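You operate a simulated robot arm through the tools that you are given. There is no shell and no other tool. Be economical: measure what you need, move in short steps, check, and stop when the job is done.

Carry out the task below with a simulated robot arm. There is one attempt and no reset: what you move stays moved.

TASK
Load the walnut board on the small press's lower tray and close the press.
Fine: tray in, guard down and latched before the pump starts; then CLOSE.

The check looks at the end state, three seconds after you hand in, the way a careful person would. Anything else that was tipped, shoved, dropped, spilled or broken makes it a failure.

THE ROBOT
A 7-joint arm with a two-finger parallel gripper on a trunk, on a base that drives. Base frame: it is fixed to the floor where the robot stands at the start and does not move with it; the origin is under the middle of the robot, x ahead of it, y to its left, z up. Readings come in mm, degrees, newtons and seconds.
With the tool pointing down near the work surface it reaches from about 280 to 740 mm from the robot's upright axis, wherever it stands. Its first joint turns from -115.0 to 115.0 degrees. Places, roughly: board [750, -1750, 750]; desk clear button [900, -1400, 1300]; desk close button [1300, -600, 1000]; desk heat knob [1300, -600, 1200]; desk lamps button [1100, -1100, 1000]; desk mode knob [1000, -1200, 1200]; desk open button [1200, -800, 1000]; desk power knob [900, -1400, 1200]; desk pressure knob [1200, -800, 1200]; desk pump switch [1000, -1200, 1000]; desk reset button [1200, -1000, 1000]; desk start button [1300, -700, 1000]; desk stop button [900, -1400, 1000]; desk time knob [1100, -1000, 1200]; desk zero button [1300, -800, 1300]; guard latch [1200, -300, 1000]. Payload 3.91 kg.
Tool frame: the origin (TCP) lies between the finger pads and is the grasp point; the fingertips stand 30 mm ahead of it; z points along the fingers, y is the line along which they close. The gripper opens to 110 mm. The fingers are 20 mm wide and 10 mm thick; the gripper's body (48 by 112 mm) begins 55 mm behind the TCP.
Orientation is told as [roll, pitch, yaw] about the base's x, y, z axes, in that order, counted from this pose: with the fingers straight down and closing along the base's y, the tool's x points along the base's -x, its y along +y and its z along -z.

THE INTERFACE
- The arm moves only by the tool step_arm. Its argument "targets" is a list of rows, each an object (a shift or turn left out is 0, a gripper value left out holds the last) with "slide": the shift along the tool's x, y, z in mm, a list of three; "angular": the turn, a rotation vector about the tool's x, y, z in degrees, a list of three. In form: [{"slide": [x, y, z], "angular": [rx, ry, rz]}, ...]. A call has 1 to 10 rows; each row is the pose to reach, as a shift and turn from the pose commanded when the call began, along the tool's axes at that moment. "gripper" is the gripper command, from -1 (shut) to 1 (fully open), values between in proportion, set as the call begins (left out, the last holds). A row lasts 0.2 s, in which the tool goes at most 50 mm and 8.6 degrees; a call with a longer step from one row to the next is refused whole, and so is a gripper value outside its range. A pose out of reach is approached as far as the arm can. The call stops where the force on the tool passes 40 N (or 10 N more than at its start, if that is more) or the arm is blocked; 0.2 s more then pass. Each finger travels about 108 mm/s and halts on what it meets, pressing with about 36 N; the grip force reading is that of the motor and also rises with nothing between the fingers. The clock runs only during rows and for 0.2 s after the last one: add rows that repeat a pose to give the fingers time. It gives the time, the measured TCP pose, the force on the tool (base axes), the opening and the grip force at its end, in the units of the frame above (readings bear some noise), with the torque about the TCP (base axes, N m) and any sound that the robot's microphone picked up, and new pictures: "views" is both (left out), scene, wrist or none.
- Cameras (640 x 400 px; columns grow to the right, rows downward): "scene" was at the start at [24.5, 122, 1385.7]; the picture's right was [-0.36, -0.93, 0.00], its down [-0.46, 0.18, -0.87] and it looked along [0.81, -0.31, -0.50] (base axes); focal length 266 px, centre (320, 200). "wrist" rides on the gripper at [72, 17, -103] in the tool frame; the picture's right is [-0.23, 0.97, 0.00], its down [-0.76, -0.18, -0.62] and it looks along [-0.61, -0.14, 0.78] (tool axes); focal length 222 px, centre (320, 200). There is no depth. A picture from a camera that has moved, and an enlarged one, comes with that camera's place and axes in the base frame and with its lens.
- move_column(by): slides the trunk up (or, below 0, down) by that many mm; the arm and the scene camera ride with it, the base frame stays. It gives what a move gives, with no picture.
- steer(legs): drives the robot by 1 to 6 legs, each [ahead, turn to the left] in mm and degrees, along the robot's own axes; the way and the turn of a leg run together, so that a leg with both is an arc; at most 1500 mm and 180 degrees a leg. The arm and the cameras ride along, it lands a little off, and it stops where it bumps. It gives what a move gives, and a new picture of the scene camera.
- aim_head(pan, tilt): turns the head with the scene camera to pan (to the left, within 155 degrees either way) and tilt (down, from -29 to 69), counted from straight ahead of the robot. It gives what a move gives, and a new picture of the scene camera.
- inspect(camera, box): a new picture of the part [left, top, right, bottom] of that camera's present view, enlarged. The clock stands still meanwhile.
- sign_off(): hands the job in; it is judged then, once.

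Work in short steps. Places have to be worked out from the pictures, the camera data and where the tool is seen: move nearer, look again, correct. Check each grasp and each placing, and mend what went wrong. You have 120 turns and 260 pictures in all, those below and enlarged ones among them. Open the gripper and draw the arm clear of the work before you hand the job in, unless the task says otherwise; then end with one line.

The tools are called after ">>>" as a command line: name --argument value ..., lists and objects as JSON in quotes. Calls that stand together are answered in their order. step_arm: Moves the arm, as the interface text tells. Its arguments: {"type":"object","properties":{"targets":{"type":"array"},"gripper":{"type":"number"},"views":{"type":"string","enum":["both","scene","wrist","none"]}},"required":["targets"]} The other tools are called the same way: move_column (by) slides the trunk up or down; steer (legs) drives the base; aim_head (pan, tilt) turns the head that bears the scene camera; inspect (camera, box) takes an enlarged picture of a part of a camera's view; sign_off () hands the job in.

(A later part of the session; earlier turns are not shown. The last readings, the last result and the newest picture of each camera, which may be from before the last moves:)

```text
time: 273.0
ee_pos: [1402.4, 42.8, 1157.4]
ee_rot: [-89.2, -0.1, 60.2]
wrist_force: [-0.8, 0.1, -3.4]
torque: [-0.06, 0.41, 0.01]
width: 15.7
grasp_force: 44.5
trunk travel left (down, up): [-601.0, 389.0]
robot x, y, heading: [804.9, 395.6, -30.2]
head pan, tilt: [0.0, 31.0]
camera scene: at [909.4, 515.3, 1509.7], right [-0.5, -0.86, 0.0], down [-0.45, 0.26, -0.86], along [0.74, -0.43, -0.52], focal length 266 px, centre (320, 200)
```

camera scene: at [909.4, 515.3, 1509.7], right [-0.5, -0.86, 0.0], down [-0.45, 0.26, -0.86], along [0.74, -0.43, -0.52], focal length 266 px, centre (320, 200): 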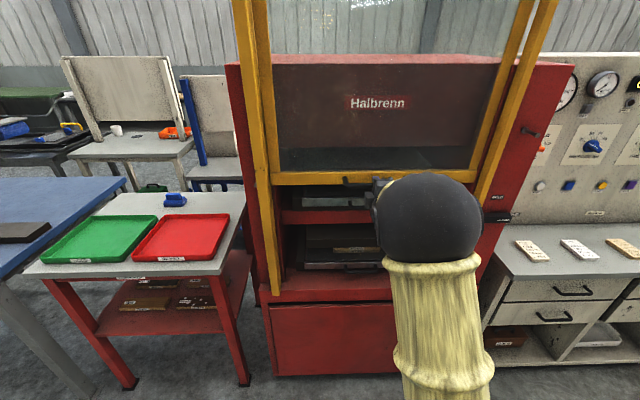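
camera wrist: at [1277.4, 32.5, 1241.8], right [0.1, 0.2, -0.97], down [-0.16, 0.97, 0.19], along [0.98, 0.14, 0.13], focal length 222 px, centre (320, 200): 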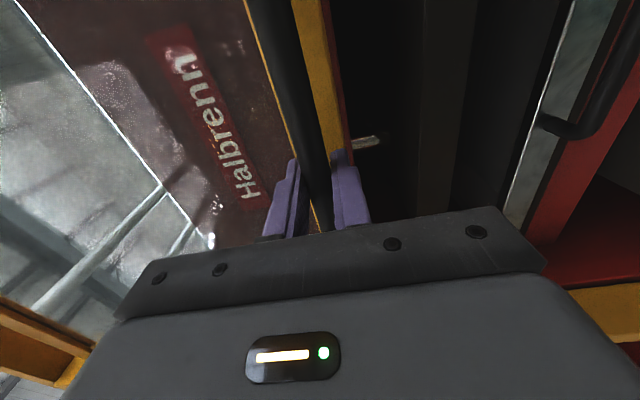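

The guard follows. Continue 350 mm down.

>>> move_column --by -350

>>> aim_head --pan 0 --tilt 30

```text
time: 276.4
ee_pos: [1402.3, 43.3, 805.7]
ee_rot: [-89.2, -0.1, 60.0]
wrist_force: [3.6, -3.3, 0.2]
torque: [-0.26, -0.1, 0.09]
width: 15.9
grasp_force: 44.7
trunk travel left (down, up): [-251.0, 739.0]
robot x, y, heading: [808.1, 396.5, -30.3]
head pan, tilt: [0.0, 31.0]
```

```text
time: 277.0
ee_pos: [1402.1, 43.6, 806.8]
ee_rot: [-89.1, -0.1, 60.1]
wrist_force: [1.7, -1.8, -1.6]
torque: [-0.17, 0.16, 0.03]
width: 15.7
grasp_force: 45.2
trunk travel left (down, up): [-251.0, 739.0]
robot x, y, heading: [808.3, 397.0, -30.3]
head pan, tilt: [0.0, 30.0]
camera scene: at [909.8, 515.1, 1161.2], right [-0.5, -0.86, 0.0], down [-0.43, 0.25, -0.87], along [0.75, -0.43, -0.5], focal length 266 px, centre (320, 200)
```

scene: 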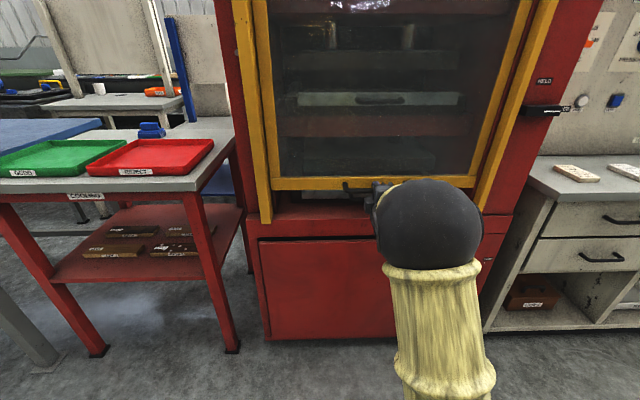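

Continue down in smaller steps until the stop.

>>> move_column --by -60

>>> move_column --by -25

>>> aim_head --pan 0 --tilt 35

```text
time: 278.0
ee_pos: [1402.3, 43.0, 747.1]
ee_rot: [-89.2, -0.1, 60.0]
wrist_force: [1.8, -1.7, -2.5]
torque: [-0.3, -0.09, 0.28]
width: 15.6
grasp_force: 45.3
trunk travel left (down, up): [-191.0, 799.0]
robot x, y, heading: [808.6, 393.8, -30.1]
head pan, tilt: [0.0, 30.0]
```

```text
time: 278.7
ee_pos: [1401.7, 42.2, 720.9]
ee_rot: [-89.0, -0.1, 60.1]
wrist_force: [2.4, -2.6, -1.8]
torque: [-0.25, -0.11, 0.2]
width: 15.7
grasp_force: 44.5
trunk travel left (down, up): [-166.0, 824.0]
robot x, y, heading: [806.0, 398.0, -29.9]
head pan, tilt: [0.0, 30.0]
```

```text
time: 279.4
ee_pos: [1403.5, 42.1, 721.9]
ee_rot: [-89.2, -0.1, 60.2]
wrist_force: [-0.5, -0.6, -3.1]
torque: [-0.05, 0.44, -0.08]
width: 15.7
grasp_force: 44.9
trunk travel left (down, up): [-166.0, 824.0]
robot x, y, heading: [803.8, 397.1, -30.0]
head pan, tilt: [0.0, 35.0]
camera scene: at [907.7, 516.3, 1068.5], right [-0.5, -0.86, 0.0], down [-0.5, 0.29, -0.82], along [0.71, -0.41, -0.57], focal length 266 px, centre (320, 200)
```

scene: 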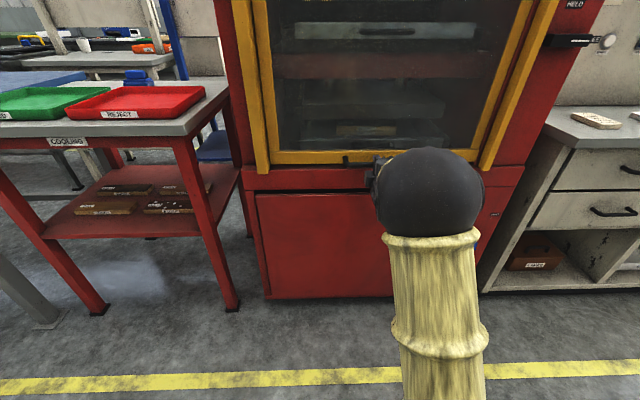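

Nearly at the post bottoms; use the arm in fine steps to find the stop.

>>> step_arm --targets '[{"slide": [0, 5, 0]}, {"slide": [0, 10, 0]}, {"slide": [0, 15, 0]}, {"slide": [0, 20, 0]}, {"slide": [0, 25, 0]}, {"slide": [0, 30, 0]}]' --views "scene"

>>> inspect --camera "scene" --box '[220, 60, 520, 220]'

```text
time: 280.2
ee_pos: [1402.2, 43.6, 720.2]
ee_rot: [-90.8, -0.2, 60.1]
wrist_force: [-6.7, 6.9, 6.1]
torque: [-0.27, 0.19, -0.46]
width: 15.6
grasp_force: 45.4
trunk travel left (down, up): [-166.0, 824.0]
robot x, y, heading: [806.7, 396.5, -29.9]
head pan, tilt: [0.0, 35.0]
stopped in row 4: the force on the tool passed its limit at 44 N (the readings are from after the stop); the commanded pose is now the measured one
camera scene: at [906.7, 517.2, 1068.2], right [-0.5, -0.86, 0.0], down [-0.5, 0.29, -0.82], along [0.71, -0.41, -0.57], focal length 266 px, centre (320, 200)
```

scene: 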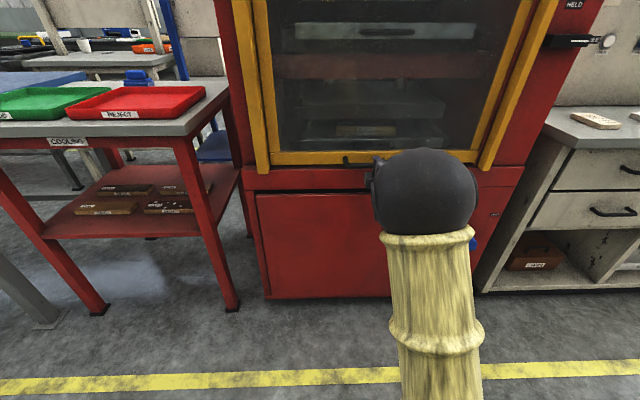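

```text
2.13 times, centred on (370, 140) of scene
camera zoom: at [906.7, 517.2, 1068.2], right [-0.5, -0.86, 0.0], down [-0.5, 0.29, -0.82], along [0.71, -0.41, -0.57], focal length 566 px, centre (213, 328)
```

zoom: 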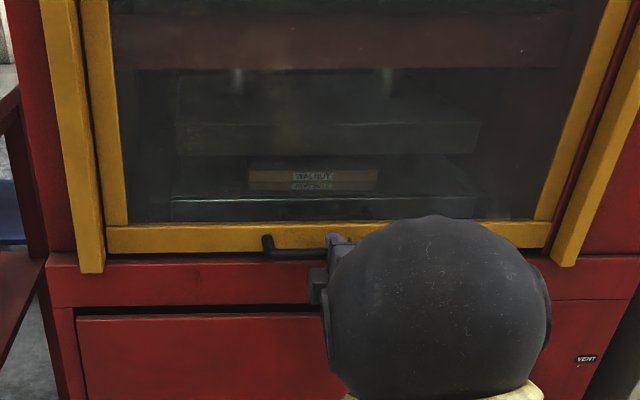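

The guard meets its stop at z≈720. Release and withdraw.

>>> step_arm --targets '[{"slide": [0, 0, 0]}, {"slide": [0, 0, 0]}, {"slide": [0, 0, -20]}, {"slide": [0, 0, -60]}, {"slide": [0, 0, -100]}]' --gripper -0.3 --views "scene"

>>> inspect --camera "scene" --box '[220, 60, 520, 220]'

```text
time: 281.4
ee_pos: [1316.9, 92.2, 717.2]
ee_rot: [-90.6, -0.1, 60.2]
wrist_force: [0.6, -0.3, -0.5]
torque: [-0.01, -0.01, -0.01]
width: 38.7
grasp_force: 0.1
trunk travel left (down, up): [-166.0, 824.0]
robot x, y, heading: [807.6, 393.2, -30.0]
head pan, tilt: [0.0, 35.0]
camera scene: at [908.0, 516.2, 1068.5], right [-0.5, -0.86, 0.0], down [-0.5, 0.29, -0.82], along [0.71, -0.41, -0.57], focal length 266 px, centre (320, 200)
```

scene: 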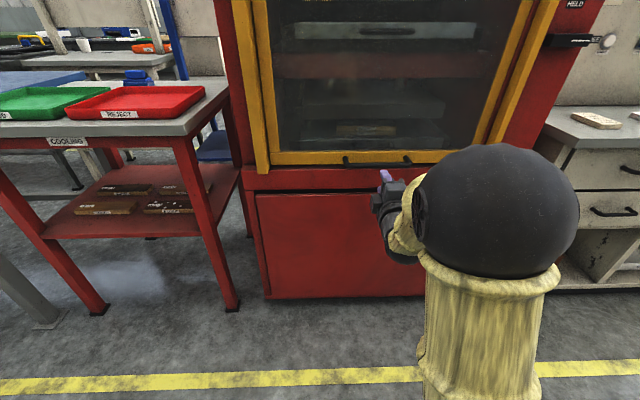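

```text
2.13 times, centred on (370, 140) of scene
camera zoom: at [908.0, 516.2, 1068.5], right [-0.5, -0.86, 0.0], down [-0.5, 0.29, -0.82], along [0.71, -0.41, -0.57], focal length 566 px, centre (213, 328)
```

zoom: 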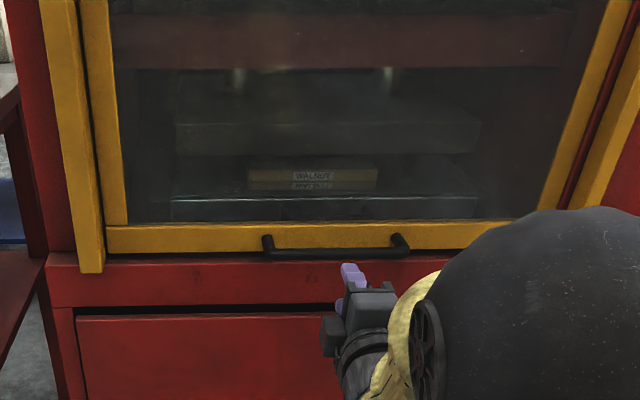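

Guard stays down. Next the latch: back off, raise to latch height, and shift right in front of it.

>>> steer --legs '[[-200, 0]]'

>>> move_column --by 270

>>> steer --legs '[[0, -90], [385, 0], [0, 90]]'

>>> aim_head --pan 0 --tilt 25

>>> step_arm --targets '[{"slide": [0, 0, 0]}]' --gripper -1 --views "wrist"

```text
time: 283.1
ee_pos: [1143.3, 191.9, 717.0]
ee_rot: [-90.6, -0.2, 60.1]
wrist_force: [0.2, 0.0, -0.6]
torque: [0.0, 0.0, 0.01]
width: 38.5
grasp_force: 0.0
trunk travel left (down, up): [-166.0, 824.0]
robot x, y, heading: [632.7, 494.5, -30.1]
head pan, tilt: [0.0, 35.0]
camera scene: at [735.2, 616.4, 1068.5], right [-0.5, -0.86, 0.0], down [-0.5, 0.29, -0.82], along [0.71, -0.41, -0.57], focal length 266 px, centre (320, 200)
```

scene: 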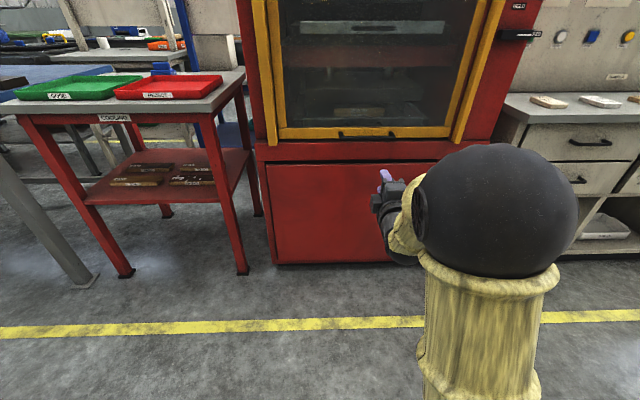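

```text
time: 285.9
ee_pos: [1143.2, 192.0, 986.7]
ee_rot: [-90.6, -0.3, 60.2]
wrist_force: [0.0, 0.5, 0.1]
torque: [-0.02, -0.01, 0.02]
width: 38.4
grasp_force: 0.0
trunk travel left (down, up): [-436.0, 554.0]
robot x, y, heading: [635.7, 495.7, -30.2]
head pan, tilt: [0.0, 35.0]
```

```text
time: 299.8
ee_pos: [946.5, -138.1, 988.2]
ee_rot: [-90.7, -0.1, 60.1]
wrist_force: [-0.2, 0.2, -0.5]
torque: [0.0, 0.02, -0.04]
width: 38.6
grasp_force: 0.0
trunk travel left (down, up): [-436.0, 554.0]
robot x, y, heading: [434.6, 169.7, -30.2]
head pan, tilt: [0.0, 35.0]
camera scene: at [539.4, 287.6, 1338.5], right [-0.5, -0.86, 0.0], down [-0.5, 0.29, -0.82], along [0.71, -0.41, -0.57], focal length 266 px, centre (320, 200)
```

scene: 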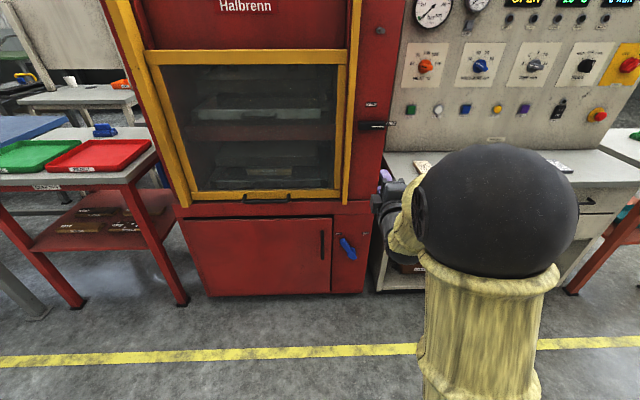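

```text
time: 300.5
ee_pos: [947.9, -137.4, 987.7]
ee_rot: [-90.7, -0.2, 60.1]
wrist_force: [-1.0, -0.4, -0.7]
torque: [-0.01, -0.01, -0.01]
width: 38.3
grasp_force: 0.1
trunk travel left (down, up): [-436.0, 554.0]
robot x, y, heading: [434.5, 170.5, -30.3]
head pan, tilt: [0.0, 25.0]
camera scene: at [542.9, 285.5, 1354.2], right [-0.5, -0.86, 0.0], down [-0.37, 0.21, -0.91], along [0.78, -0.46, -0.42], focal length 266 px, centre (320, 200)
```

scene: 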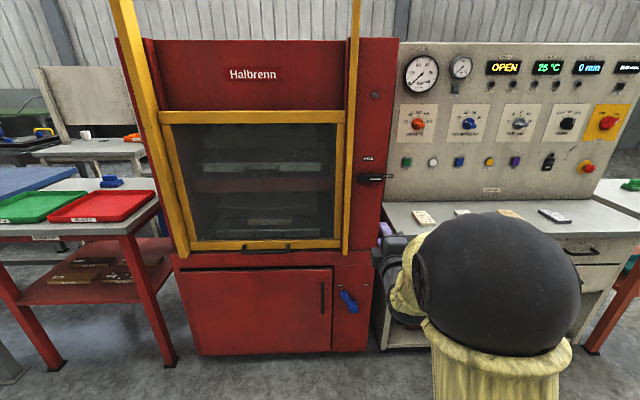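

```text
time: 300.9
ee_pos: [947.9, -138.1, 986.5]
ee_rot: [-90.6, -0.2, 60.0]
wrist_force: [0.7, 0.3, -0.8]
torque: [-0.03, 0.03, -0.01]
width: 0.0
grasp_force: 36.6
trunk travel left (down, up): [-436.0, 554.0]
robot x, y, heading: [438.0, 168.0, -30.2]
head pan, tilt: [0.0, 25.0]
camera wrist: at [822.3, -148.2, 968.2], right [0.12, 0.2, -0.97], down [-0.16, 0.97, 0.17], along [0.98, 0.14, 0.15], focal length 222 px, centre (320, 200)
```

wrist: 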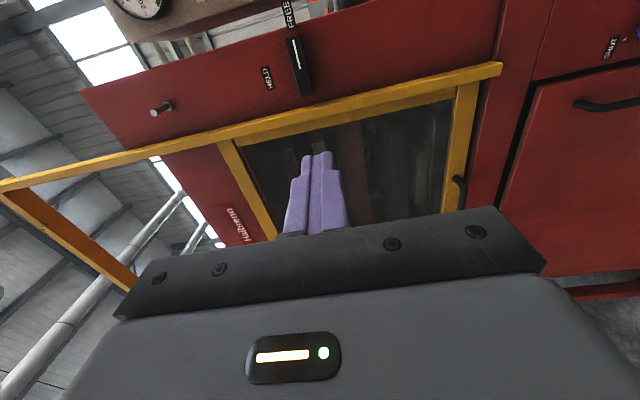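

Zoom on the latch with both cameras to triangulate.

>>> inspect --camera "scene" --box '[340, 130, 420, 200]'

>>> inspect --camera "wrist" --box '[230, 0, 350, 110]'

```text
5.71 times, centred on (380, 165) of scene
camera zoom: at [542.9, 285.5, 1354.3], right [-0.5, -0.86, 0.0], down [-0.37, 0.21, -0.91], along [0.78, -0.46, -0.42], focal length 1517 px, centre (-23, 400)
```

zoom: 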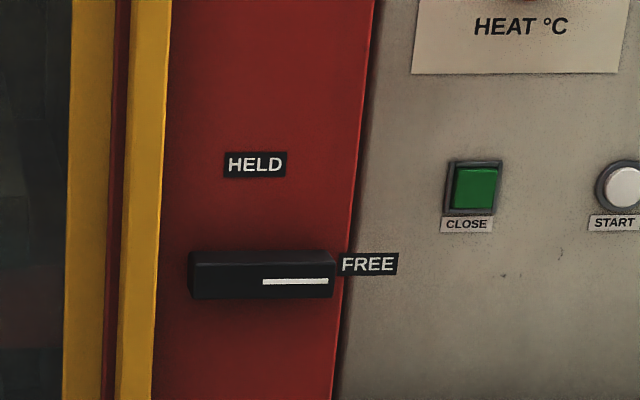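

```text
3.64 times, centred on (290, 55) of wrist
camera zoom: at [822.3, -148.2, 968.2], right [0.12, 0.2, -0.97], down [-0.16, 0.97, 0.17], along [0.98, 0.14, 0.15], focal length 808 px, centre (429, 727)
```

zoom: 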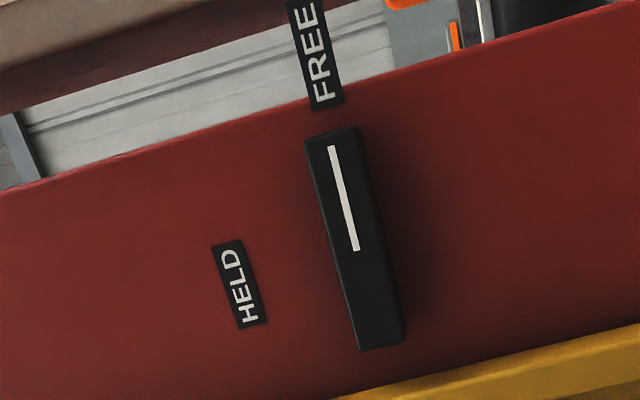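

Lever is a centre-pivot bar: centre ≈ u 1223, l 333, z 1022, 89 mm long, 22 mm thick, white pointer to FREE. Plan: grip it and twist the tool 90°. First test the twist in free air.

>>> step_arm --targets '[{"slide": [4, -7, 0], "angular": [0, 0, -8.5]}, {"slide": [8, -14, 0], "angular": [0, 0, -17]}, {"slide": [12, -21, 0], "angular": [0, 0, -25.5]}, {"slide": [16, -28, 0], "angular": [0, 0, -34]}, {"slide": [21, -35, 0], "angular": [0, 0, -42.5]}, {"slide": [21, -35, 0], "angular": [0, 0, -51]}, {"slide": [21, -35, 0], "angular": [0, 0, -59.5]}, {"slide": [21, -35, 0], "angular": [0, 0, -68]}, {"slide": [21, -35, 0], "angular": [0, 0, -76.5]}, {"slide": [21, -35, 0], "angular": [0, 0, -85]}]' --views "scene" --gripper -0.25

```text
time: 303.1
ee_pos: [936.5, -154.6, 1021.4]
ee_rot: [-96.5, 85.0, 53.6]
wrist_force: [-0.5, -0.2, 0.6]
torque: [0.0, 0.0, 0.04]
width: 41.5
grasp_force: 0.0
trunk travel left (down, up): [-436.0, 554.0]
robot x, y, heading: [434.0, 167.8, -30.5]
head pan, tilt: [0.0, 25.0]
camera scene: at [542.9, 285.5, 1354.3], right [-0.5, -0.86, 0.0], down [-0.37, 0.21, -0.91], along [0.78, -0.46, -0.42], focal length 266 px, centre (320, 200)
```

scene: 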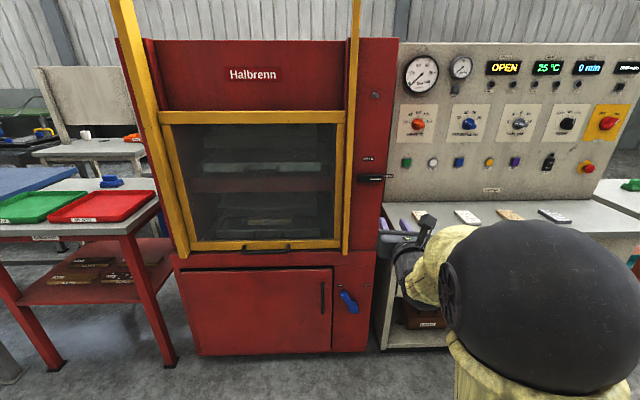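

The twist is reachable. Rotate back, then approach.

>>> step_arm --targets '[{"slide": [0, 0, 0], "angular": [0, 0, 8.5]}, {"slide": [0, 0, 0], "angular": [0, 0, 17]}, {"slide": [0, 0, 0], "angular": [0, 0, 25.5]}, {"slide": [0, 0, 0], "angular": [0, 0, 34]}, {"slide": [0, 0, 0], "angular": [0, 0, 42.5]}, {"slide": [0, 0, 0], "angular": [0, 0, 51]}, {"slide": [0, 0, 0], "angular": [0, 0, 59.5]}, {"slide": [0, 0, 0], "angular": [0, 0, 68]}, {"slide": [0, 0, 0], "angular": [0, 0, 76.5]}, {"slide": [0, 0, 0], "angular": [0, 0, 85]}]' --views "none"

>>> steer --legs '[[220, 0.3]]'

>>> step_arm --targets '[{"slide": [0, 0, 0]}]' --views "wrist"

>>> inspect --camera "scene" --box '[320, 130, 480, 250]'

```text
time: 305.3
ee_pos: [936.3, -155.1, 1022.2]
ee_rot: [-90.5, -0.3, 60.0]
wrist_force: [-0.2, -0.1, 1.4]
torque: [0.02, -0.02, -0.01]
width: 41.1
grasp_force: 0.1
trunk travel left (down, up): [-436.0, 554.0]
robot x, y, heading: [439.9, 168.6, -30.2]
head pan, tilt: [0.0, 25.0]
```

```text
time: 307.2
ee_pos: [1127.9, -266.7, 1022.4]
ee_rot: [-90.6, -0.2, 60.2]
wrist_force: [0.1, 1.0, -0.1]
torque: [-0.03, 0.01, -0.03]
width: 41.2
grasp_force: 0.1
trunk travel left (down, up): [-436.0, 554.0]
robot x, y, heading: [629.1, 55.2, -30.2]
head pan, tilt: [0.0, 25.0]
camera scene: at [734.0, 174.3, 1354.2], right [-0.5, -0.86, 0.0], down [-0.37, 0.21, -0.91], along [0.78, -0.46, -0.42], focal length 266 px, centre (320, 200)
```

scene: 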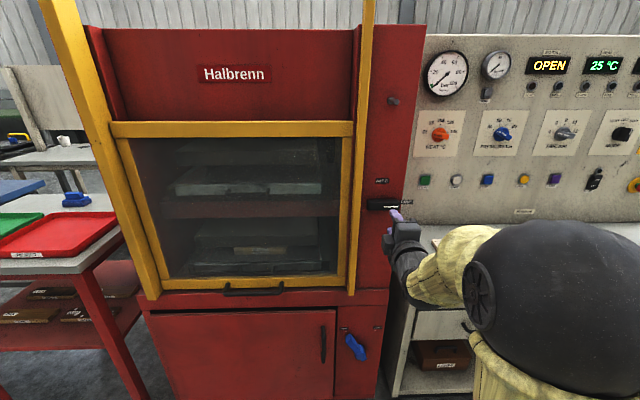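

```text
time: 307.6
ee_pos: [1127.9, -267.0, 1022.6]
ee_rot: [-90.5, -0.2, 60.2]
wrist_force: [0.7, 0.1, 0.5]
torque: [0.01, 0.01, 0.01]
width: 41.5
grasp_force: 0.1
trunk travel left (down, up): [-436.0, 554.0]
robot x, y, heading: [631.3, 61.3, -30.1]
head pan, tilt: [0.0, 25.0]
camera wrist: at [1003.4, -277.2, 1003.4], right [0.12, 0.2, -0.97], down [-0.16, 0.97, 0.17], along [0.98, 0.14, 0.15], focal length 222 px, centre (320, 200)
```

wrist: 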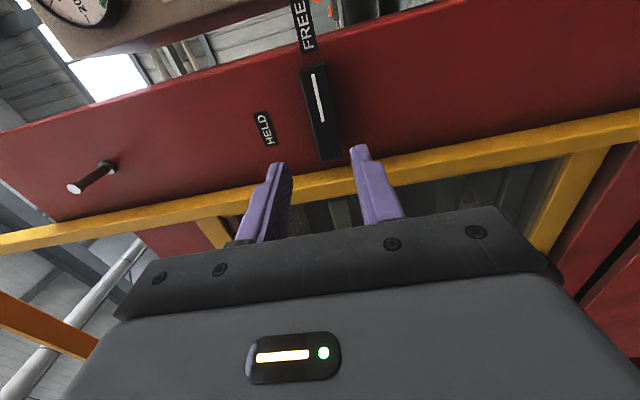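

```text
3.33 times, centred on (400, 190) of scene
camera zoom: at [733.9, 174.4, 1354.3], right [-0.5, -0.86, 0.0], down [-0.37, 0.21, -0.91], along [0.78, -0.46, -0.42], focal length 885 px, centre (53, 233)
```

zoom: 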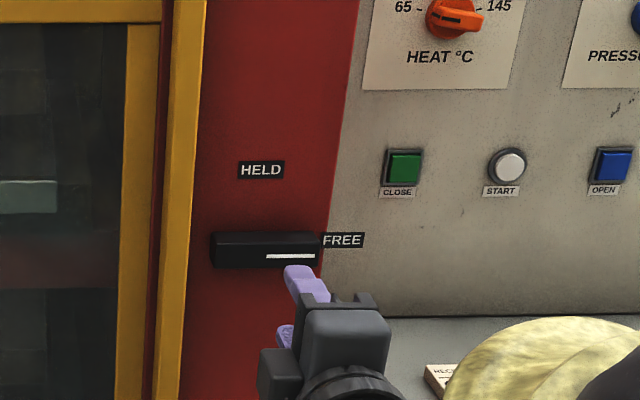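

Refined: lever centre u≈1232, l≈329, z≈1022; tool at l≈333, z 1022. Advance 105 mm and grip.

>>> step_arm --targets '[{"slide": [3, 0, 35]}, {"slide": [4, 0, 70]}, {"slide": [4, 0, 95]}, {"slide": [4, 0, 107]}]' --views "both"

>>> inspect --camera "scene" --box '[340, 150, 460, 240]'

```text
time: 308.6
ee_pos: [1218.4, -323.0, 1022.5]
ee_rot: [-90.5, -0.2, 60.2]
wrist_force: [-0.4, -0.4, 0.6]
torque: [0.0, -0.04, 0.01]
width: 41.5
grasp_force: 0.1
trunk travel left (down, up): [-436.0, 554.0]
robot x, y, heading: [629.4, 58.3, -30.0]
head pan, tilt: [0.0, 25.0]
camera scene: at [734.0, 174.4, 1354.2], right [-0.5, -0.86, 0.0], down [-0.37, 0.21, -0.91], along [0.78, -0.46, -0.42], focal length 266 px, centre (320, 200)
camera wrist: at [1094.9, -334.2, 1004.3], right [0.12, 0.2, -0.97], down [-0.16, 0.97, 0.17], along [0.98, 0.14, 0.15], focal length 222 px, centre (320, 200)
```

scene: 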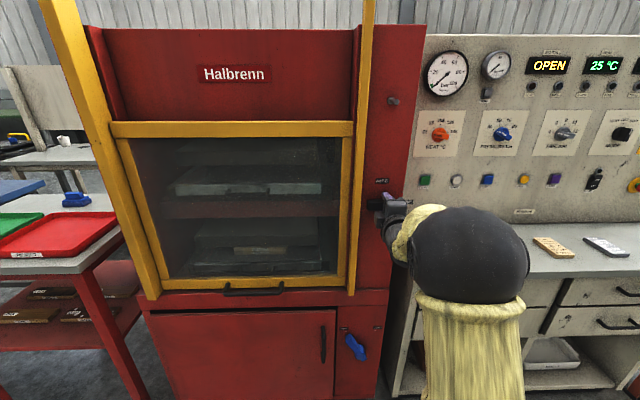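
wrist: 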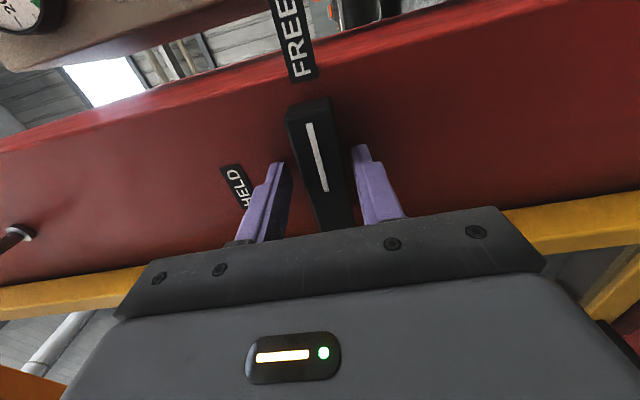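

```text
4.44 times, centred on (400, 195) of scene
camera zoom: at [734.0, 174.4, 1354.2], right [-0.5, -0.86, 0.0], down [-0.37, 0.21, -0.91], along [0.78, -0.46, -0.42], focal length 1180 px, centre (-36, 222)
```

zoom: 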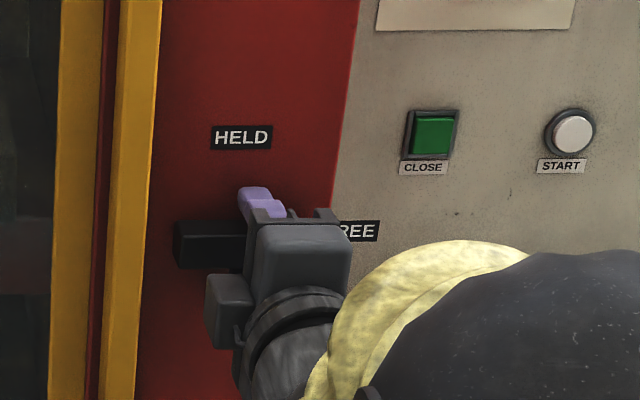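

Fingers straddle the lever near its centre. Close on it.

>>> step_arm --targets '[{"slide": [0, 0, 0]}, {"slide": [0, 0, 0]}]' --gripper -1 --views "none"

>>> step_arm --targets '[{"slide": [0, 0, 0], "angular": [0, 0, -5]}, {"slide": [0, 0, 0], "angular": [0, 0, -10]}, {"slide": [0, 0, 0], "angular": [0, 0, -15]}]' --views "wrist"

```text
time: 309.2
ee_pos: [1219.0, -322.6, 1020.0]
ee_rot: [-90.2, -0.2, 60.2]
wrist_force: [-5.8, 4.6, -15.3]
torque: [0.25, 0.94, 0.13]
width: 24.9
grasp_force: 44.4
trunk travel left (down, up): [-436.0, 554.0]
robot x, y, heading: [630.4, 50.1, -30.1]
head pan, tilt: [0.0, 25.0]
```

```text
time: 310.0
ee_pos: [1218.9, -323.6, 1021.6]
ee_rot: [-90.4, 14.9, 60.0]
wrist_force: [-8.4, 6.0, -17.1]
torque: [0.12, 0.53, 0.93]
width: 24.6
grasp_force: 45.1
trunk travel left (down, up): [-436.0, 554.0]
robot x, y, heading: [627.9, 58.4, -30.2]
head pan, tilt: [0.0, 25.0]
camera wrist: at [1093.8, -335.6, 1022.9], right [-0.01, -0.03, -1.0], down [-0.15, 0.99, -0.03], along [0.99, 0.15, -0.01], focal length 222 px, centre (320, 200)
```

wrist: 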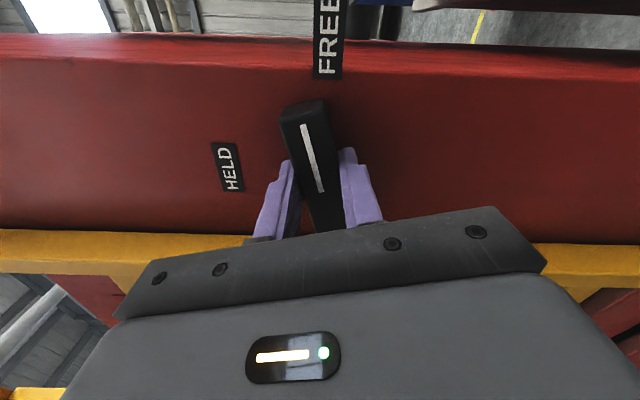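

The lever turns with the tool at low force. Continue to 90°.

>>> step_arm --targets '[{"angular": [0, 0, -8]}, {"angular": [0, 0, -16]}, {"angular": [0, 0, -24]}, {"angular": [0, 0, -32]}, {"angular": [0, 0, -40]}, {"angular": [0, 0, -48]}, {"angular": [0, 0, -56]}, {"angular": [0, 0, -64]}, {"angular": [0, 0, -70]}, {"angular": [0, 0, -75]}]' --views "both"

>>> inspect --camera "scene" --box '[340, 150, 460, 240]'

```text
time: 312.1
ee_pos: [1223.2, -316.7, 1027.0]
ee_rot: [-111.3, 86.0, 40.0]
wrist_force: [-1.7, 6.4, 4.2]
torque: [0.24, 0.32, 1.56]
width: 25.0
grasp_force: 45.2
trunk travel left (down, up): [-436.0, 554.0]
robot x, y, heading: [629.1, 56.2, -30.0]
head pan, tilt: [0.0, 25.0]
stopped in row 10: the force on the tool passed its limit at 41 N (the readings are from after the stop); the commanded pose is now the measured one
camera scene: at [733.4, 175.7, 1353.7], right [-0.5, -0.86, 0.0], down [-0.37, 0.21, -0.91], along [0.78, -0.46, -0.42], focal length 266 px, centre (320, 200)
camera wrist: at [1121.5, -284.3, 1096.2], right [-0.45, -0.84, -0.29], down [-0.42, 0.49, -0.76], along [0.79, -0.22, -0.58], focal length 222 px, centre (320, 200)
```

scene: 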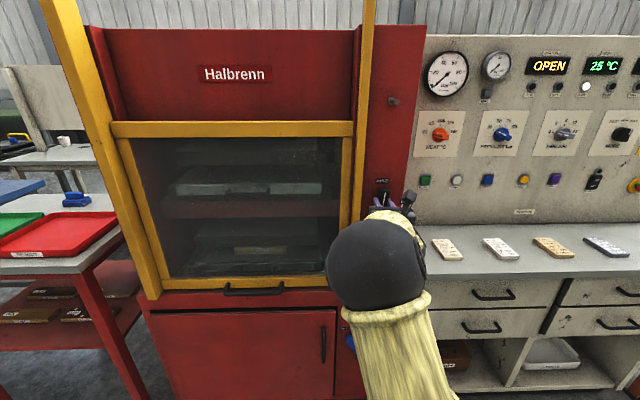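
wrist: 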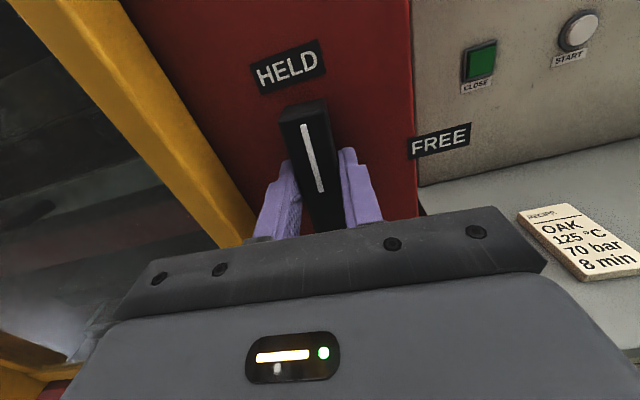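

```text
4.44 times, centred on (400, 195) of scene
camera zoom: at [733.4, 175.7, 1353.7], right [-0.5, -0.86, 0.0], down [-0.37, 0.21, -0.91], along [0.78, -0.46, -0.42], focal length 1180 px, centre (-36, 222)
```

zoom: 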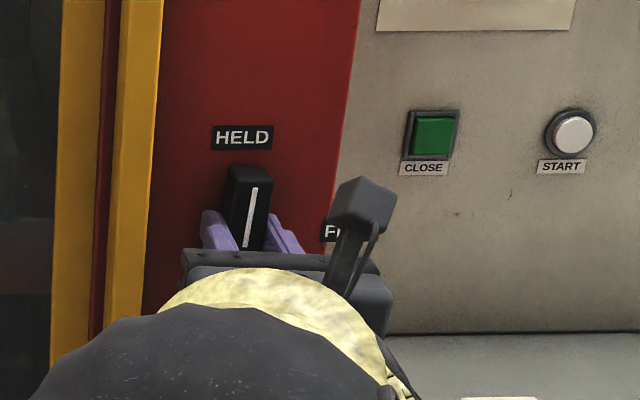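

Lever points to HELD and the GUARD lamp is lit. Release and withdraw along the tool axis.

>>> step_arm --targets '[{"slide": [0, 0, 0]}, {"slide": [0, 0, 0]}, {"slide": [0, 0, -20]}, {"slide": [0, 0, -60]}, {"slide": [0, 0, -100]}, {"slide": [0, 0, -140]}]' --gripper -0.25 --views "none"

>>> inspect --camera "scene" --box '[340, 40, 640, 240]'

```text
time: 313.5
ee_pos: [1099.5, -251.1, 1024.8]
ee_rot: [-109.4, 86.0, 41.6]
wrist_force: [0.1, 0.3, -0.2]
torque: [0.02, 0.0, -0.05]
width: 41.4
grasp_force: 0.1
trunk travel left (down, up): [-436.0, 554.0]
robot x, y, heading: [629.9, 57.4, -30.0]
head pan, tilt: [0.0, 25.0]
```

```text
2.00 times, centred on (490, 140) of scene
camera zoom: at [733.9, 174.3, 1354.3], right [-0.5, -0.86, 0.0], down [-0.37, 0.21, -0.91], along [0.78, -0.46, -0.42], focal length 531 px, centre (-20, 320)
```

zoom: 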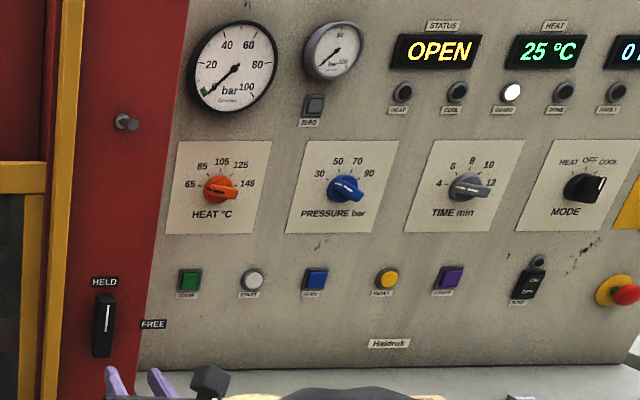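

Latched, GUARD lamp on. Rotate the tool back, then drive along to the pump switch.

>>> step_arm --targets '[{"angular": [0, 0, 8.5]}, {"angular": [0, 0, 17]}, {"angular": [0, 0, 25.5]}, {"angular": [0, 0, 34]}, {"angular": [0, 0, 42.5]}, {"angular": [0, 0, 51]}, {"angular": [0, 0, 59.5]}, {"angular": [0, 0, 68]}, {"angular": [0, 0, 76.5]}, {"angular": [0, 0, 85]}]' --gripper -1 --views "none"

>>> steer --legs '[[-230, 0], [0, -90], [870, 0], [0, 90]]'

>>> step_arm --targets '[{"slide": [0, 0, 0]}]' --views "wrist"

```text
time: 315.7
ee_pos: [1099.5, -251.6, 1023.8]
ee_rot: [-91.2, 1.1, 60.9]
wrist_force: [0.5, 1.0, 0.3]
torque: [0.03, -0.02, 0.0]
width: 0.0
grasp_force: 35.7
trunk travel left (down, up): [-436.0, 554.0]
robot x, y, heading: [627.4, 57.5, -30.0]
head pan, tilt: [0.0, 25.0]
```

```text
time: 333.7
ee_pos: [458.3, -895.3, 1024.2]
ee_rot: [-91.4, 1.2, 60.1]
wrist_force: [0.3, -0.3, -0.5]
torque: [0.01, -0.02, -0.01]
width: 0.1
grasp_force: 36.4
trunk travel left (down, up): [-436.0, 554.0]
robot x, y, heading: [-11.3, -579.4, -30.9]
head pan, tilt: [0.0, 25.0]
camera scene: at [96.6, -465.3, 1354.3], right [-0.51, -0.86, 0.0], down [-0.36, 0.22, -0.91], along [0.78, -0.46, -0.42], focal length 266 px, centre (320, 200)
```

scene: 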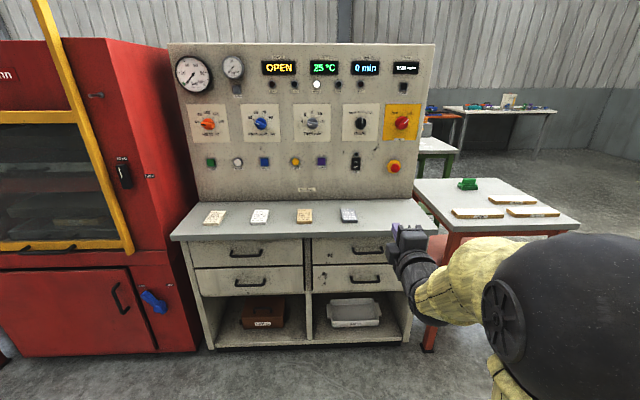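

```text
time: 334.1
ee_pos: [457.9, -895.4, 1023.4]
ee_rot: [-91.3, 1.1, 60.2]
wrist_force: [0.3, -0.1, 0.0]
torque: [-0.01, -0.01, -0.01]
width: 0.1
grasp_force: 36.0
trunk travel left (down, up): [-436.0, 554.0]
robot x, y, heading: [-9.8, -582.0, -30.6]
head pan, tilt: [0.0, 25.0]
camera wrist: at [333.0, -906.9, 1005.8], right [0.12, 0.17, -0.98], down [-0.16, 0.98, 0.15], along [0.98, 0.14, 0.15], focal length 222 px, centre (320, 200)
```

wrist: 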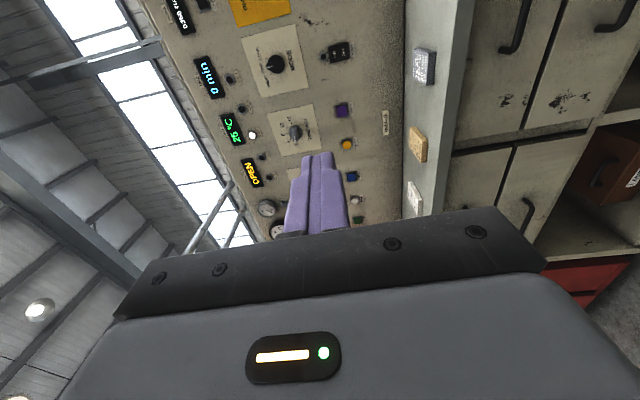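

Zoom on the pump switch in both cameras.

>>> inspect --camera "scene" --box '[310, 130, 410, 200]'

>>> inspect --camera "wrist" --box '[280, 10, 400, 120]'

```text
5.71 times, centred on (360, 165) of scene
camera zoom: at [96.6, -465.3, 1354.3], right [-0.51, -0.86, 0.0], down [-0.36, 0.22, -0.91], along [0.78, -0.46, -0.42], focal length 1517 px, centre (91, 400)
```

zoom: 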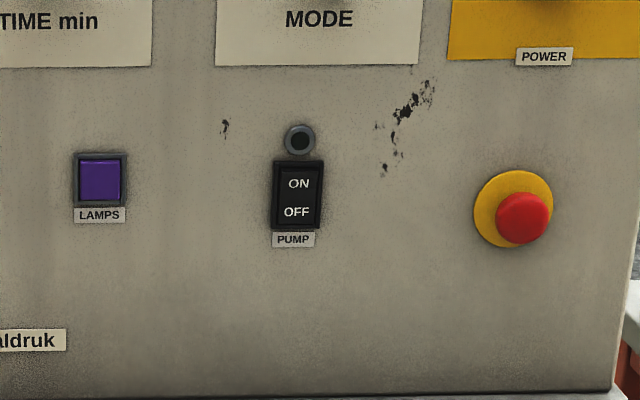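

```text
3.64 times, centred on (340, 65) of wrist
camera zoom: at [333.0, -906.9, 1005.8], right [0.12, 0.17, -0.98], down [-0.16, 0.98, 0.15], along [0.98, 0.14, 0.15], focal length 808 px, centre (247, 691)
```

zoom: 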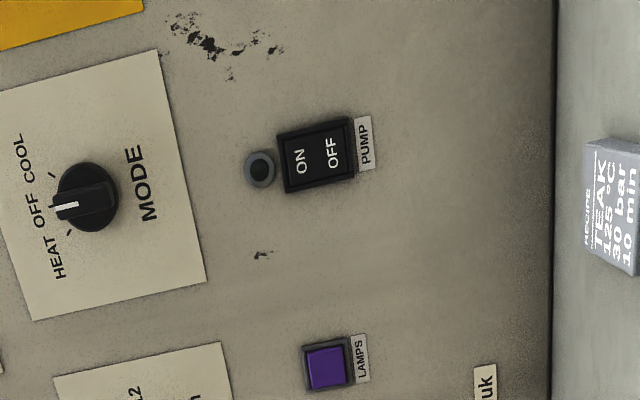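

ON half of the rocker: u≈1530, l≈-540, z≈993. Drive forward 400 mm and look again.

>>> steer --legs '[[400, 0.6]]'

>>> step_arm --targets '[{"slide": [0, 0, 0]}]' --views "wrist"

>>> inspect --camera "scene" --box '[280, 130, 480, 290]'

```text
time: 336.9
ee_pos: [805.4, -1095.6, 1024.6]
ee_rot: [-91.2, 1.2, 60.8]
wrist_force: [0.3, -0.4, 0.8]
torque: [0.0, -0.01, 0.01]
width: 0.1
grasp_force: 36.1
trunk travel left (down, up): [-436.0, 554.0]
robot x, y, heading: [332.4, -782.2, -30.3]
head pan, tilt: [0.0, 25.0]
camera scene: at [441.1, -668.3, 1354.3], right [-0.5, -0.86, 0.0], down [-0.37, 0.21, -0.91], along [0.78, -0.46, -0.42], focal length 266 px, centre (320, 200)
```

scene: 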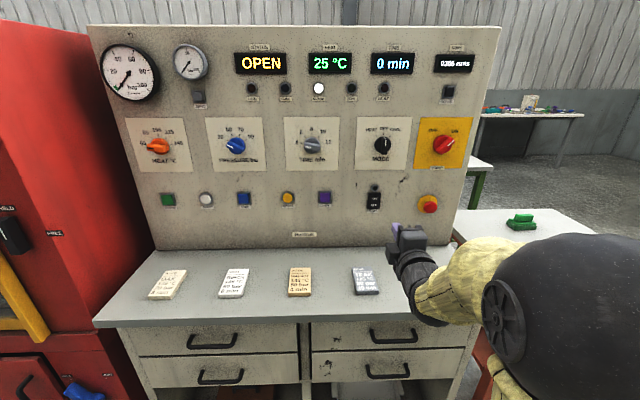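

```text
time: 337.3
ee_pos: [805.9, -1095.1, 1022.7]
ee_rot: [-91.3, 1.3, 60.8]
wrist_force: [0.3, 1.1, -1.0]
torque: [-0.01, -0.02, 0.0]
width: 0.0
grasp_force: 35.8
trunk travel left (down, up): [-436.0, 554.0]
robot x, y, heading: [335.9, -784.3, -30.2]
head pan, tilt: [0.0, 25.0]
camera wrist: at [681.6, -1107.6, 1005.8], right [0.12, 0.17, -0.98], down [-0.17, 0.97, 0.15], along [0.98, 0.15, 0.15], focal length 222 px, centre (320, 200)
```

wrist: 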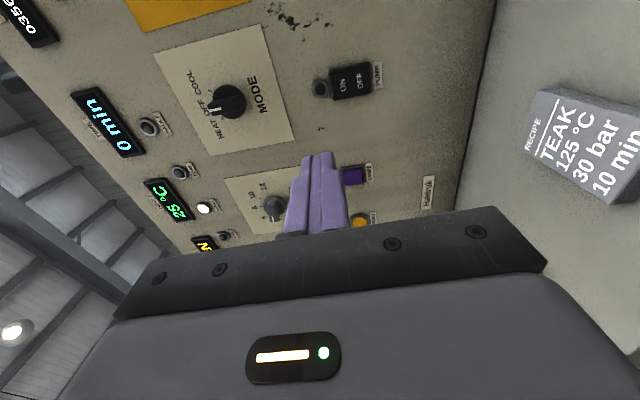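

```text
2.50 times, centred on (380, 210) of scene
camera zoom: at [441.1, -668.3, 1354.3], right [-0.5, -0.86, 0.0], down [-0.37, 0.21, -0.91], along [0.78, -0.46, -0.42], focal length 664 px, centre (170, 175)
```

zoom: 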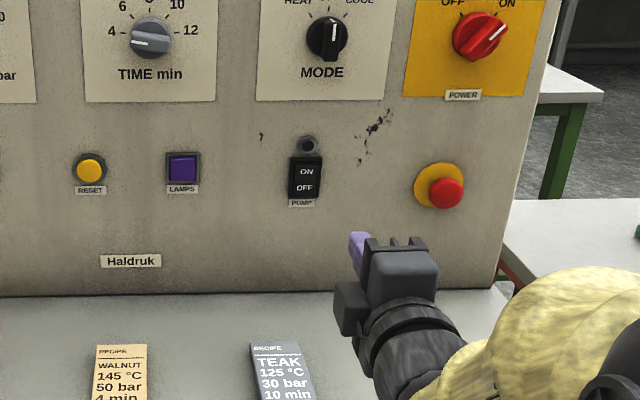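

Nearer fix: ON at u≈1497, l≈-541, z≈996. Advance to about 35 mm short, lowering to z≈997, watching the wrist's clearance over the desk.

>>> step_arm --targets '[{"slide": [0, 8, 40]}, {"slide": [0, 16, 80]}, {"slide": [0, 24, 120]}, {"slide": [0, 28, 155]}, {"slide": [0, 28, 185]}]'

>>> inspect --camera "scene" --box '[310, 150, 470, 260]'

```text
time: 338.5
ee_pos: [968.0, -1186.5, 1001.0]
ee_rot: [-91.3, 1.2, 60.8]
wrist_force: [0.3, -0.2, 0.0]
torque: [-0.02, -0.01, 0.02]
width: 0.0
grasp_force: 35.5
trunk travel left (down, up): [-436.0, 554.0]
robot x, y, heading: [337.4, -785.1, -30.2]
head pan, tilt: [0.0, 25.0]
camera scene: at [441.2, -668.4, 1354.2], right [-0.5, -0.86, 0.0], down [-0.37, 0.21, -0.91], along [0.78, -0.46, -0.42], focal length 266 px, centre (320, 200)
camera wrist: at [843.3, -1199.8, 981.9], right [0.12, 0.17, -0.98], down [-0.17, 0.97, 0.15], along [0.98, 0.15, 0.15], focal length 222 px, centre (320, 200)
```

scene: 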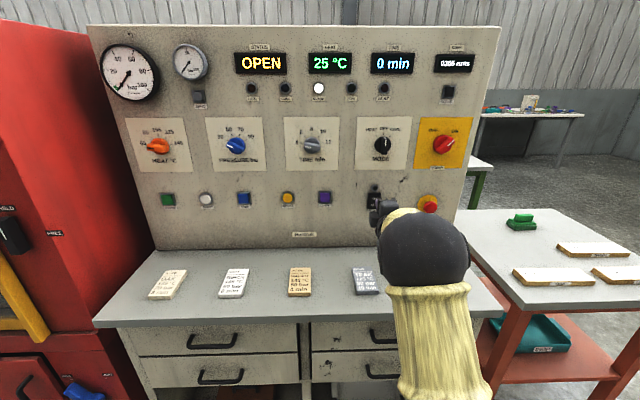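
wrist: 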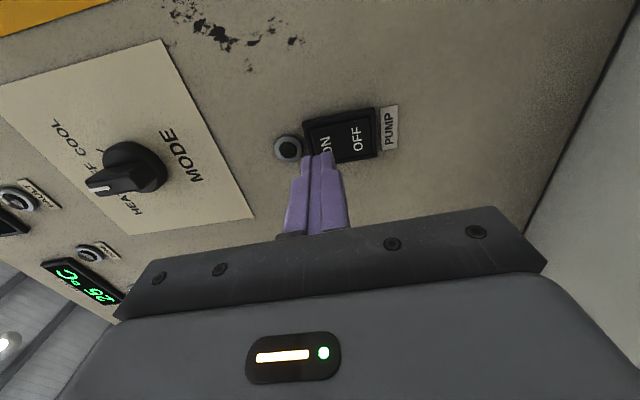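

```text
3.64 times, centred on (390, 205) of scene
camera zoom: at [441.2, -668.4, 1354.2], right [-0.5, -0.86, 0.0], down [-0.37, 0.21, -0.91], along [0.78, -0.46, -0.42], focal length 966 px, centre (66, 182)
```

zoom: 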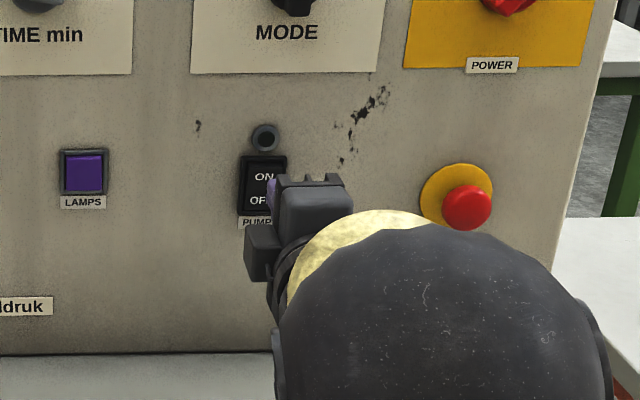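

Tip lines up with the ON half. Advance slowly until contact.

>>> step_arm --targets '[{"slide": [0, 2, 12]}, {"slide": [0, 2, 22]}, {"slide": [0, 2, 28]}, {"slide": [0, 2, 33]}, {"slide": [0, 2, 37]}, {"slide": [0, 2, 41]}, {"slide": [0, 2, 45]}]'

>>> inspect --camera "scene" --box '[310, 150, 470, 260]'

```text
time: 339.9
ee_pos: [997.2, -1202.9, 999.1]
ee_rot: [-91.2, 1.1, 60.8]
wrist_force: [-22.6, 15.2, 2.1]
torque: [0.12, 0.13, 0.25]
width: 0.0
grasp_force: 35.8
trunk travel left (down, up): [-436.0, 554.0]
robot x, y, heading: [337.1, -783.7, -30.3]
head pan, tilt: [0.0, 25.0]
heard: click
stopped in row 6: the force on the tool passed its limit at 46 N (the readings are from after the stop); the commanded pose is now the measured one
camera scene: at [436.5, -665.4, 1354.5], right [-0.5, -0.86, 0.0], down [-0.36, 0.21, -0.91], along [0.78, -0.46, -0.42], focal length 266 px, centre (320, 200)
camera wrist: at [872.5, -1215.4, 981.9], right [0.12, 0.17, -0.98], down [-0.17, 0.97, 0.15], along [0.98, 0.15, 0.15], focal length 222 px, centre (320, 200)
```

scene: 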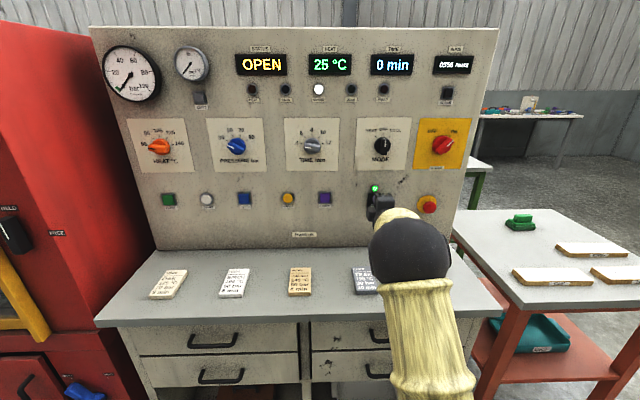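
wrist: 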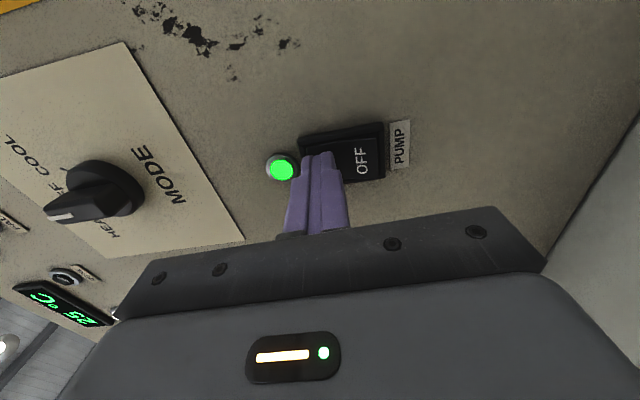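

```text
3.64 times, centred on (390, 205) of scene
camera zoom: at [436.5, -665.4, 1354.5], right [-0.5, -0.86, 0.0], down [-0.36, 0.21, -0.91], along [0.78, -0.46, -0.42], focal length 966 px, centre (66, 182)
```

zoom: 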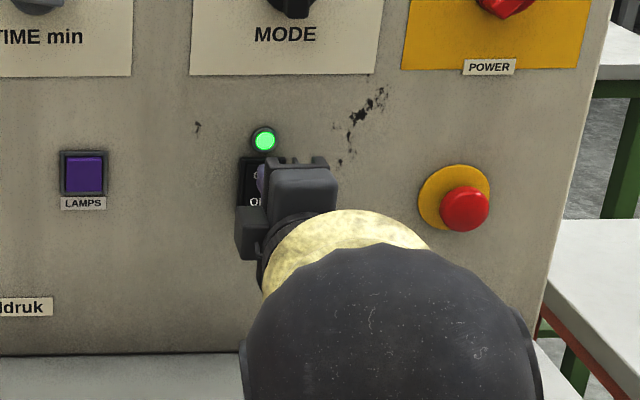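

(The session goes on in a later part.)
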